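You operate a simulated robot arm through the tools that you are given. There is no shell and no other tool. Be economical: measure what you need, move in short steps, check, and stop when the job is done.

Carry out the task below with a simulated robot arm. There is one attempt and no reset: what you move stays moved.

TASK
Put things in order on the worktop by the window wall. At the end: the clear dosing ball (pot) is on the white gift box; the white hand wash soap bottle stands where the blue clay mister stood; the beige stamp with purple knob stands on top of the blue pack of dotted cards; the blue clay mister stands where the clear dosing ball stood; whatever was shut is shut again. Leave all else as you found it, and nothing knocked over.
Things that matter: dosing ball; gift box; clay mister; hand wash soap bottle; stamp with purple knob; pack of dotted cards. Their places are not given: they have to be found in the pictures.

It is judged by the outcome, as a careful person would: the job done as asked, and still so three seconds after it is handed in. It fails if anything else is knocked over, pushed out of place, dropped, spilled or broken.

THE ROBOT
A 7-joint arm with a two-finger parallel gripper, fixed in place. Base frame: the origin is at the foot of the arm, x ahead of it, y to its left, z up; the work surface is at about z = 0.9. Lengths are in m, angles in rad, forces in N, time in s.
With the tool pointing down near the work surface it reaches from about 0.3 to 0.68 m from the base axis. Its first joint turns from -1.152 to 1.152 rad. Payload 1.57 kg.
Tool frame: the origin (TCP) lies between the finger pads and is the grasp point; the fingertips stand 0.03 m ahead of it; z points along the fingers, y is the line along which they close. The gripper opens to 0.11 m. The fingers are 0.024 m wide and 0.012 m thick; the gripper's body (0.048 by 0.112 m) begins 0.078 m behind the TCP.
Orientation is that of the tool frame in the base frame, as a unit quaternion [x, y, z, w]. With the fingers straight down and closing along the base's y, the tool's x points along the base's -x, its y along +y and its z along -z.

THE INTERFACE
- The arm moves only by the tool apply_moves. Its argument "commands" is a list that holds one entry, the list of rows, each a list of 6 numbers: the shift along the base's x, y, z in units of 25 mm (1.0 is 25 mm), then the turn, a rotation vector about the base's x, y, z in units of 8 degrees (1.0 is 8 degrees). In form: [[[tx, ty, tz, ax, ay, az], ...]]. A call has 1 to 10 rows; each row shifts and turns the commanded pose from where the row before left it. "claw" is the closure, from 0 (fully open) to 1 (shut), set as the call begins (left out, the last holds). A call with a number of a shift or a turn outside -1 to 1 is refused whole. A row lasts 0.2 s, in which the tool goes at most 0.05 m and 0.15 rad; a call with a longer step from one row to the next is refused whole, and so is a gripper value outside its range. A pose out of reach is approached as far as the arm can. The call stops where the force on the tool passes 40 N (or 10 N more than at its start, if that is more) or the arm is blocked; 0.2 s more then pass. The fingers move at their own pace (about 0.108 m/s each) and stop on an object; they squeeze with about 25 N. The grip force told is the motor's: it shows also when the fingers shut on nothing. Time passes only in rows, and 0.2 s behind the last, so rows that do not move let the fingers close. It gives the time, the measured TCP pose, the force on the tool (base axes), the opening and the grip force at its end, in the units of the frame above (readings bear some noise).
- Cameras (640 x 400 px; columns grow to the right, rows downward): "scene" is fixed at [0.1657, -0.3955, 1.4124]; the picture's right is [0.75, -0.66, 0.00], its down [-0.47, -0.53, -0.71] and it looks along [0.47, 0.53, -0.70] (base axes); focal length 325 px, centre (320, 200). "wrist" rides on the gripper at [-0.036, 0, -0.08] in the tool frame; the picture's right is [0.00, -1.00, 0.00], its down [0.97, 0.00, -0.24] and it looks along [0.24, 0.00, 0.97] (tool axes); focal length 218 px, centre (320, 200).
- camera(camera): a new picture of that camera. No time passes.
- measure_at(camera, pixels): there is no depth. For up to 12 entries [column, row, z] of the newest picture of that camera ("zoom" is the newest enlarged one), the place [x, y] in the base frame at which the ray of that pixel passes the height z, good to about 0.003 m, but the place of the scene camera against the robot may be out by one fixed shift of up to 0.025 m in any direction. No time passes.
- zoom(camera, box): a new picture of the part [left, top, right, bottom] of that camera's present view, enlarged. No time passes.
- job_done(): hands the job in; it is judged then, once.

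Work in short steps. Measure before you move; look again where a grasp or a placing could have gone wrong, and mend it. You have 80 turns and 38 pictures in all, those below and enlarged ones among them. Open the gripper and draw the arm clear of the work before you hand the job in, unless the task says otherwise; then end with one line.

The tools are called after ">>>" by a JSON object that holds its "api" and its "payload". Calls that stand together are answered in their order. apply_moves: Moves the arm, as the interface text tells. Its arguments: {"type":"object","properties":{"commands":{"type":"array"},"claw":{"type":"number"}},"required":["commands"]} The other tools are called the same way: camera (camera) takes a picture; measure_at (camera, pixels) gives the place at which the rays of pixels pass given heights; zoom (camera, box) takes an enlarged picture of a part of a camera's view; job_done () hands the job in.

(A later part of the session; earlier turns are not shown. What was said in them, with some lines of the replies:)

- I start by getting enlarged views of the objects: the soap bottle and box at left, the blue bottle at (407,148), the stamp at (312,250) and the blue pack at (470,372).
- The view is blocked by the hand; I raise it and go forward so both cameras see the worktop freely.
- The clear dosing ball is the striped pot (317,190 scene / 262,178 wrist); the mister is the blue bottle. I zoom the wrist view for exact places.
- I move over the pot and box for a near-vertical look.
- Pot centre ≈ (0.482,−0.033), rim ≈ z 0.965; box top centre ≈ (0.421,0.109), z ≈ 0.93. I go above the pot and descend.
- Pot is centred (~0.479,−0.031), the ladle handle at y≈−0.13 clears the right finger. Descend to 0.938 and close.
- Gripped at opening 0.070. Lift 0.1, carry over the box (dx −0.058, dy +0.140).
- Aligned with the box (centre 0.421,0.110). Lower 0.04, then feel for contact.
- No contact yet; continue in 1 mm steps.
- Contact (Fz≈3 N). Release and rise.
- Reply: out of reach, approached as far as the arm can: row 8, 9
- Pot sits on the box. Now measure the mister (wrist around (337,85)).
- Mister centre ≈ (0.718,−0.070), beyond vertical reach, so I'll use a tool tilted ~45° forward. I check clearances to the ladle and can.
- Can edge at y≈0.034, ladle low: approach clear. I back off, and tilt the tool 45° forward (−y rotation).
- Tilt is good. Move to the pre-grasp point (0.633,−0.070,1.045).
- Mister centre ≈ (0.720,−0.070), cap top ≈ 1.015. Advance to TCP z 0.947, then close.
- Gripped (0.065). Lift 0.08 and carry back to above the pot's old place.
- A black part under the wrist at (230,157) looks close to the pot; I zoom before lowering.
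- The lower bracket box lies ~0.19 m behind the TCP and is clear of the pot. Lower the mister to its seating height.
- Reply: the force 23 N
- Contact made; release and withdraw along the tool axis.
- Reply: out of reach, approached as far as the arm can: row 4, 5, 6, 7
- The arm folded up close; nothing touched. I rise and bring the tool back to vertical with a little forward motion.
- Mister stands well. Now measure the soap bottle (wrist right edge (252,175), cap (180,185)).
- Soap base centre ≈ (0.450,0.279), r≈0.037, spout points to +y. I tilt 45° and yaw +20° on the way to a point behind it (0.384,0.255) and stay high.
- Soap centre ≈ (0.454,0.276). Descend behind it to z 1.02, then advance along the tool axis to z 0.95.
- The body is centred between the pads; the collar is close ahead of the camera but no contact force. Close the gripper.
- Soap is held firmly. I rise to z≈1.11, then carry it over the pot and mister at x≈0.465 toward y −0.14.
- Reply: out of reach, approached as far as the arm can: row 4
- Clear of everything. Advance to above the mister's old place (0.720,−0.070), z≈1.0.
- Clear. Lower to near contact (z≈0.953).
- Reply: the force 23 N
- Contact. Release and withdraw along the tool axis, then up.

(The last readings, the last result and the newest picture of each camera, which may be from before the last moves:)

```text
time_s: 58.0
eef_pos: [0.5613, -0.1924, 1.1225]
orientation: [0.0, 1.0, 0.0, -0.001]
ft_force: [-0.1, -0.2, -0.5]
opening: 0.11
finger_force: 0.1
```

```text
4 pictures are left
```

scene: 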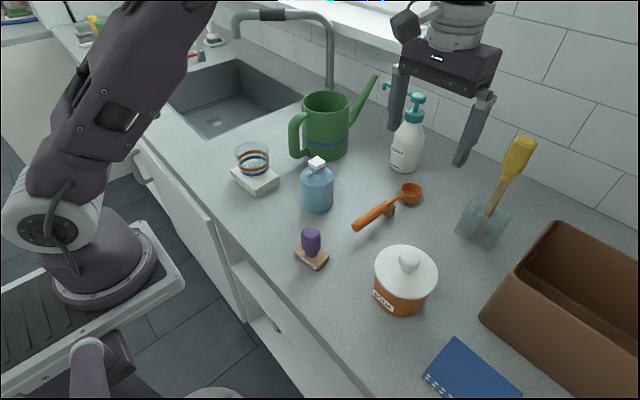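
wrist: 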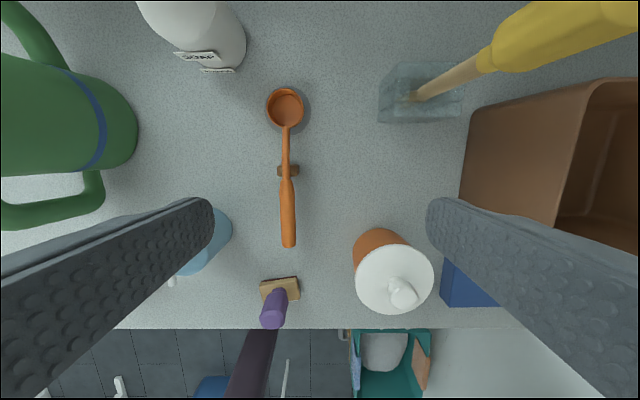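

Soap stands upright. Now measure stamp and pack in this wrist view.

>>> {"api": "measure_at", "payload": {"camera": "wrist", "pixels": [[260, 284, 0.915], [297, 277, 0.915], [300, 298, 0.915], [263, 301, 0.915], [272, 322, 0.965], [280, 292, 0.925], [443, 258, 0.93], [441, 306, 0.9], [498, 306, 0.93], [358, 262, 0.95], [395, 282, 1.0], [415, 240, 0.95]]}}

>>> {"api": "measure_at", "payload": {"camera": "scene", "pixels": [[293, 253, 0.915], [311, 242, 0.915], [330, 259, 0.915], [313, 271, 0.9], [311, 232, 0.965], [455, 338, 0.93], [423, 376, 0.93], [521, 393, 0.93], [423, 380, 0.9], [400, 312, 0.9], [318, 204, 0.9]]}}

```text
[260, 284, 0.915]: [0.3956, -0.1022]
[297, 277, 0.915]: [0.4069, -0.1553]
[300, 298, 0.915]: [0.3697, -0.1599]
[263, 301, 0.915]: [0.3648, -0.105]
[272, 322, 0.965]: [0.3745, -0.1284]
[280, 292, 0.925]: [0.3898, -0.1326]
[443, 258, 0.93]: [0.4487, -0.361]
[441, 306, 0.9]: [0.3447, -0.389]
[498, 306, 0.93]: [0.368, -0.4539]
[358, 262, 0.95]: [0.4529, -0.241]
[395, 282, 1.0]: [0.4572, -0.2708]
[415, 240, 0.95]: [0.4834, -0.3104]
```

```text
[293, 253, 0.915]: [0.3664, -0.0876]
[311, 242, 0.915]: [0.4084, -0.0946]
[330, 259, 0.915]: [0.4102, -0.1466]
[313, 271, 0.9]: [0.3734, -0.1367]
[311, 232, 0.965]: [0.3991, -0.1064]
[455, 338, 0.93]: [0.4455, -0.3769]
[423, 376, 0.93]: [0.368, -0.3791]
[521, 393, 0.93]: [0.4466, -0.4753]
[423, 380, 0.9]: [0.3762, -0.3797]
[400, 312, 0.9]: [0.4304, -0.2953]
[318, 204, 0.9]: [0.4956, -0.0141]
```

I go above the stamp for a close look.

>>> {"api": "apply_moves", "payload": {"commands": [[[-1, 0, 0, 0, 0, 0], [-1, 0, 0, 0, 0, 0], [-1, 0.1, 0, 0, 0, 0], [-1, 0.2, 0, 0, 0, 0], [-1, 0.5, 0, 0, 0, 0], [-1, 0.5, -0.4, 0, 0, 0], [-1, 0.6, -0.8, 0, 0, 0], [-0.05, 0.55, -0.8, 0, 0, 0], [0, 0, 0, 0, 0, 0]]]}}

>>> {"api": "camera", "payload": {"camera": "wrist"}}

```text
time_s: 60.0
eef_pos: [0.3847, -0.1291, 1.0739]
orientation: [-0.001, 1.0, 0.0, 0.0]
ft_force: [0.1, 0.7, 0.0]
opening: 0.11
finger_force: 0.1
```

```text
3 pictures are left
```

wrist: 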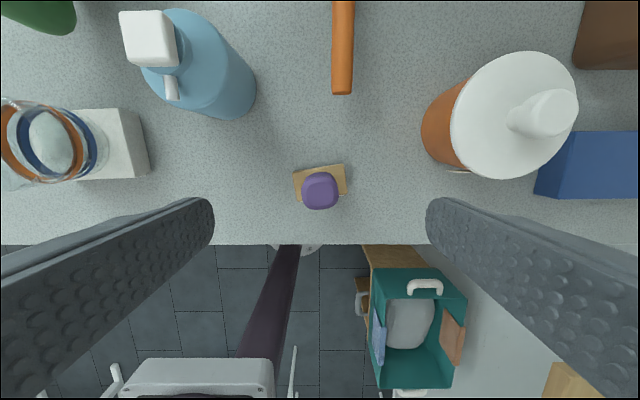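

>>> {"api": "measure_at", "payload": {"camera": "wrist", "pixels": [[293, 171, 0.915], [344, 164, 0.915], [347, 193, 0.915], [319, 190, 0.965], [319, 190, 0.955], [576, 131, 0.93], [576, 131, 0.92], [535, 198, 0.9], [571, 199, 0.93], [571, 199, 0.92], [565, 131, 0.9]]}}

```text
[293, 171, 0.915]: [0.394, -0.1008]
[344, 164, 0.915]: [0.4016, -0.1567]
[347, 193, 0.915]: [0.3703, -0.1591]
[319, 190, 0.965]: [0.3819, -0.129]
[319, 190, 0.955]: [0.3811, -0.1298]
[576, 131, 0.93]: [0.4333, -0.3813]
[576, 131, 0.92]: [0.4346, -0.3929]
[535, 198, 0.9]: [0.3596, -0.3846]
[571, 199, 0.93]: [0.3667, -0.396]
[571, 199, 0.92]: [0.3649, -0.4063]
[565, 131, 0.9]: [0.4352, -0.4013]
```

Stamp centre ≈ (0.382,−0.129), yawed ~8°; pack top ≈ x 0.363–0.434, y −0.385 to −0.49, z≈0.933. Yaw one unit and descend to z 0.952 over the knob, then close.

>>> {"api": "apply_moves", "payload": {"commands": [[[-0.1, 0, -0.5, 0, 0, 0.96], [0, 0, -1, 0, 0, 0], [0, 0, -1, 0, 0, 0], [0, 0, -1, 0, 0, 0], [0, 0, -0.8, 0, 0, 0], [0, 0, -0.4, 0, 0, 0], [0, 0, -0.18, 0, 0, 0], [0, 0, 0, 0, 0, 0]]]}}

>>> {"api": "apply_moves", "payload": {"commands": [[[0, 0, 0, 0, 0, 0], [0, 0, 0, 0, 0, 0], [0, 0, 0, 0, 0, 0], [0, 0, 0, 0, 0, 0]]], "claw": 1}}

```text
time_s: 61.8
eef_pos: [0.3817, -0.1295, 0.9505]
orientation: [-0.067, 0.998, 0.0, 0.0]
ft_force: [0.4, -0.3, -0.3]
opening: 0.1099
finger_force: 0.0
```

```text
time_s: 62.8
eef_pos: [0.3826, -0.1314, 0.9505]
orientation: [-0.066, 0.998, -0.001, 0.0]
ft_force: [0.6, -0.7, 3.2]
opening: 0.032
finger_force: 24.9
```

Knob gripped (0.032). Lift 0.2 and carry above the pack, turning the yaw back.

>>> {"api": "apply_moves", "payload": {"commands": [[[0, 0, 0.4, 0, 0, 0], [0, 0, 1, 0, 0, 0], [0, 0, 1, 0, 0, 0], [0, 0, 1, 0, 0, 0], [0, 0, 1, 0, 0, 0], [0, 0, 1, 0, 0, 0], [0, 0, 1, 0, 0, 0], [0, 0, 1, 0, 0, 0], [0, 0, 0.4, 0, 0, 0], [0, -0.5, 0, 0, 0, 0]]]}}

>>> {"api": "apply_moves", "payload": {"commands": [[[0, -1, 0, 0, 0, 0], [0, -1, 0, 0, 0, 0], [0, -1, 0, 0, 0, 0], [0, -1, 0, 0, 0, 0], [0, -1, 0, 0, 0, 0], [0, -1, 0, 0, 0, 0], [0, -1, 0, 0, 0, -0.5], [0, -1, 0, 0, 0, -0.46], [0.3, -1, 0, 0, 0, 0], [0.3, -1, 0, 0, 0, 0]]]}}

>>> {"api": "apply_moves", "payload": {"commands": [[[0, -1, 0, 0, 0, 0], [0, -0.9, 0, 0, 0, 0], [0, 0, -1, 0, 0, 0], [0, 0, -1, 0, 0, 0], [0, 0, 0, 0, 0, 0]]]}}

>>> {"api": "camera", "payload": {"camera": "wrist"}}

```text
time_s: 65.0
eef_pos: [0.3825, -0.1436, 1.1462]
orientation: [-0.067, 0.998, 0.0, 0.0]
ft_force: [-0.2, -0.9, 0.1]
opening: 0.032
finger_force: 24.7
```

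```text
time_s: 67.2
eef_pos: [0.3973, -0.3913, 1.1453]
orientation: [0.0, 1.0, 0.0, 0.0]
ft_force: [0.7, 0.0, -0.4]
opening: 0.0323
finger_force: 25.0
```

```text
time_s: 68.4
eef_pos: [0.397, -0.4408, 1.0957]
orientation: [0.0, 1.0, 0.0, 0.0]
ft_force: [-0.2, 0.6, -0.4]
opening: 0.032
finger_force: 25.2
```

```text
2 pictures are left
```

wrist: 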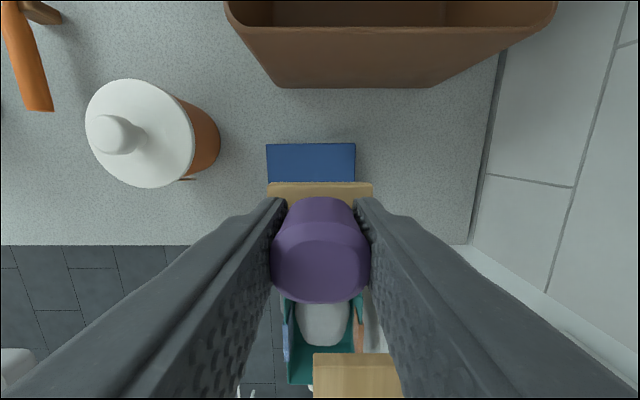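

>>> {"api": "measure_at", "payload": {"camera": "wrist", "pixels": [[266, 144, 0.933], [355, 143, 0.933], [268, 183, 0.933], [268, 183, 1.06], [372, 183, 1.06], [320, 140, 0.933], [195, 150, 1.0], [85, 130, 1.0]]}}

```text
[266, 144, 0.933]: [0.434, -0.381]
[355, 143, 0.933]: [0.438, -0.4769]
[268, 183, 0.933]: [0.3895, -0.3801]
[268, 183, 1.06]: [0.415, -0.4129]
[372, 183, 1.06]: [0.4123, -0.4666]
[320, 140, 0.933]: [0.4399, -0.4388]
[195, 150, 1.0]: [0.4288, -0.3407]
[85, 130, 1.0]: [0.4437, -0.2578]
```

Pack centre ≈ (0.401,−0.430). Shift there and lower to z≈0.989.

>>> {"api": "apply_moves", "payload": {"commands": [[[0.16, 0.43, -0.5, 0, 0, 0], [0, 0, -1, 0, 0, 0], [0, 0, -1, 0, 0, 0], [0, 0, -1, 0, 0, 0], [0, 0, -0.6, 0, 0, 0], [0, 0, -0.2, 0, 0, 0], [0, 0, 0, 0, 0, 0]]]}}

>>> {"api": "apply_moves", "payload": {"commands": [[[0, 0, -0.06, 0, 0, 0], [0, 0, -0.06, 0, 0, 0], [0, 0, 0, 0, 0, 0]]]}}

```text
time_s: 70.0
eef_pos: [0.4018, -0.4298, 0.9878]
orientation: [0.0, 1.0, 0.0, -0.001]
ft_force: [0.6, 0.1, -1.1]
opening: 0.0318
finger_force: 25.4
```

```text
time_s: 70.8
eef_pos: [0.4017, -0.4297, 0.9856]
orientation: [0.0, 1.0, 0.0, 0.0]
ft_force: [0.3, 0.9, -0.6]
opening: 0.032
finger_force: 25.0
```

>>> {"api": "apply_moves", "payload": {"commands": [[[0, 0, -0.04, 0, 0, 0], [0, 0, -0.04, 0, 0, 0], [0, 0, 0, 0, 0, 0]]]}}

```text
time_s: 71.6
eef_pos: [0.401, -0.4292, 0.9824]
orientation: [0.0, 1.0, 0.001, 0.001]
ft_force: [0.1, -0.1, -0.8]
opening: 0.0319
finger_force: 24.9
```

>>> {"api": "apply_moves", "payload": {"commands": [[[0, 0, -0.04, 0, 0, 0], [0, 0, -0.04, 0, 0, 0], [0, 0, 0, 0, 0, 0]]]}}

```text
time_s: 72.4
eef_pos: [0.4006, -0.429, 0.9812]
orientation: [-0.001, 1.0, 0.0, 0.0]
ft_force: [-0.3, -0.1, -1.4]
opening: 0.0319
finger_force: 24.6
```

>>> {"api": "apply_moves", "payload": {"commands": [[[0, 0, -0.04, 0, 0, 0], [0, 0, -0.04, 0, 0, 0], [0, 0, 0, 0, 0, 0]]]}}

```text
time_s: 73.2
eef_pos: [0.4009, -0.4296, 0.9794]
orientation: [-0.001, 1.0, -0.001, 0.001]
ft_force: [-0.1, 1.6, 14.9]
opening: 0.0319
finger_force: 25.2
```

Contact (15 N). Release with a partial opening and rise.

>>> {"api": "apply_moves", "payload": {"commands": [[[0, 0, 0.03, 0, 0, 0], [0, 0, 0, 0, 0, 0], [0, 0, 0, 0, 0, 0], [0, 0, 0.4, 0, 0, 0], [0, 0, 0.8, 0, 0, 0], [0, 0, 1, 0, 0, 0], [0, 0, 1, 0, 0, 0], [0, 0, 1, 0, 0, 0], [0, 0, 1, 0, 0, 0], [0, 0, 1, 0, 0, 0]]], "claw": 0.4}}

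>>> {"api": "apply_moves", "payload": {"commands": [[[-0.3, 1, 0.5, 0, 0, 0], [-0.3, 1, 0.5, 0, 0, 0], [-0.3, 1, 0, 0, 0, 0], [-0.3, 1, 0, 0, 0, 0], [-0.3, 1, 0, 0, 0, 0], [0, 1, 0, 0, 0, 0], [0, 1, 0, 0, 0, 0], [0, 1, 0, 0, 0, 0], [0, 1, 0, 0, 0, 0], [0, 1, 0, 0, 0, 0]]], "claw": 0}}

>>> {"api": "camera", "payload": {"camera": "scene"}}

```text
time_s: 75.4
eef_pos: [0.4007, -0.4305, 1.1347]
orientation: [0.001, 1.0, 0.0, 0.0]
ft_force: [-0.6, 0.3, -0.2]
opening: 0.0659
finger_force: 0.0
```

```text
time_s: 77.6
eef_pos: [0.3631, -0.18, 1.1585]
orientation: [0.0, 1.0, 0.0, 0.0]
ft_force: [0.0, 0.7, 0.5]
opening: 0.11
finger_force: 0.0
```

```text
1 pictures are left
```

scene: 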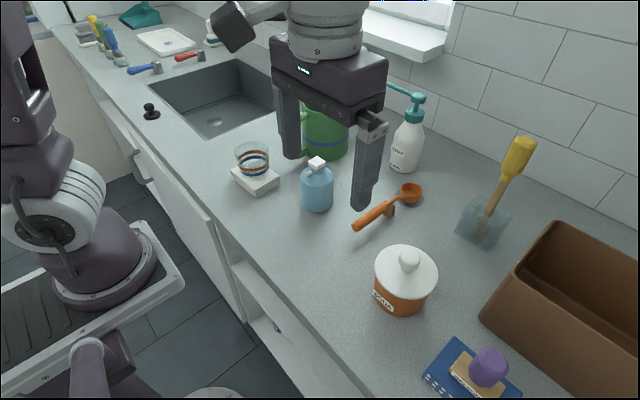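

The pot is on the box, the mister and soap bottle are at their new places, and the stamp is on the pack. Everything stands upright and the arm is clear, so I hand in.

>>> {"api": "job_done", "payload": {}}

```text
The job is handed in.
```

I moved all four items as asked: the dosing ball is on the gift box, the mister is at the ball's old place, the soap bottle is at the mister's old place and the stamp is on the card pack. Nothing was knocked over, nothing had to be opened, and the arm is clear of the work.
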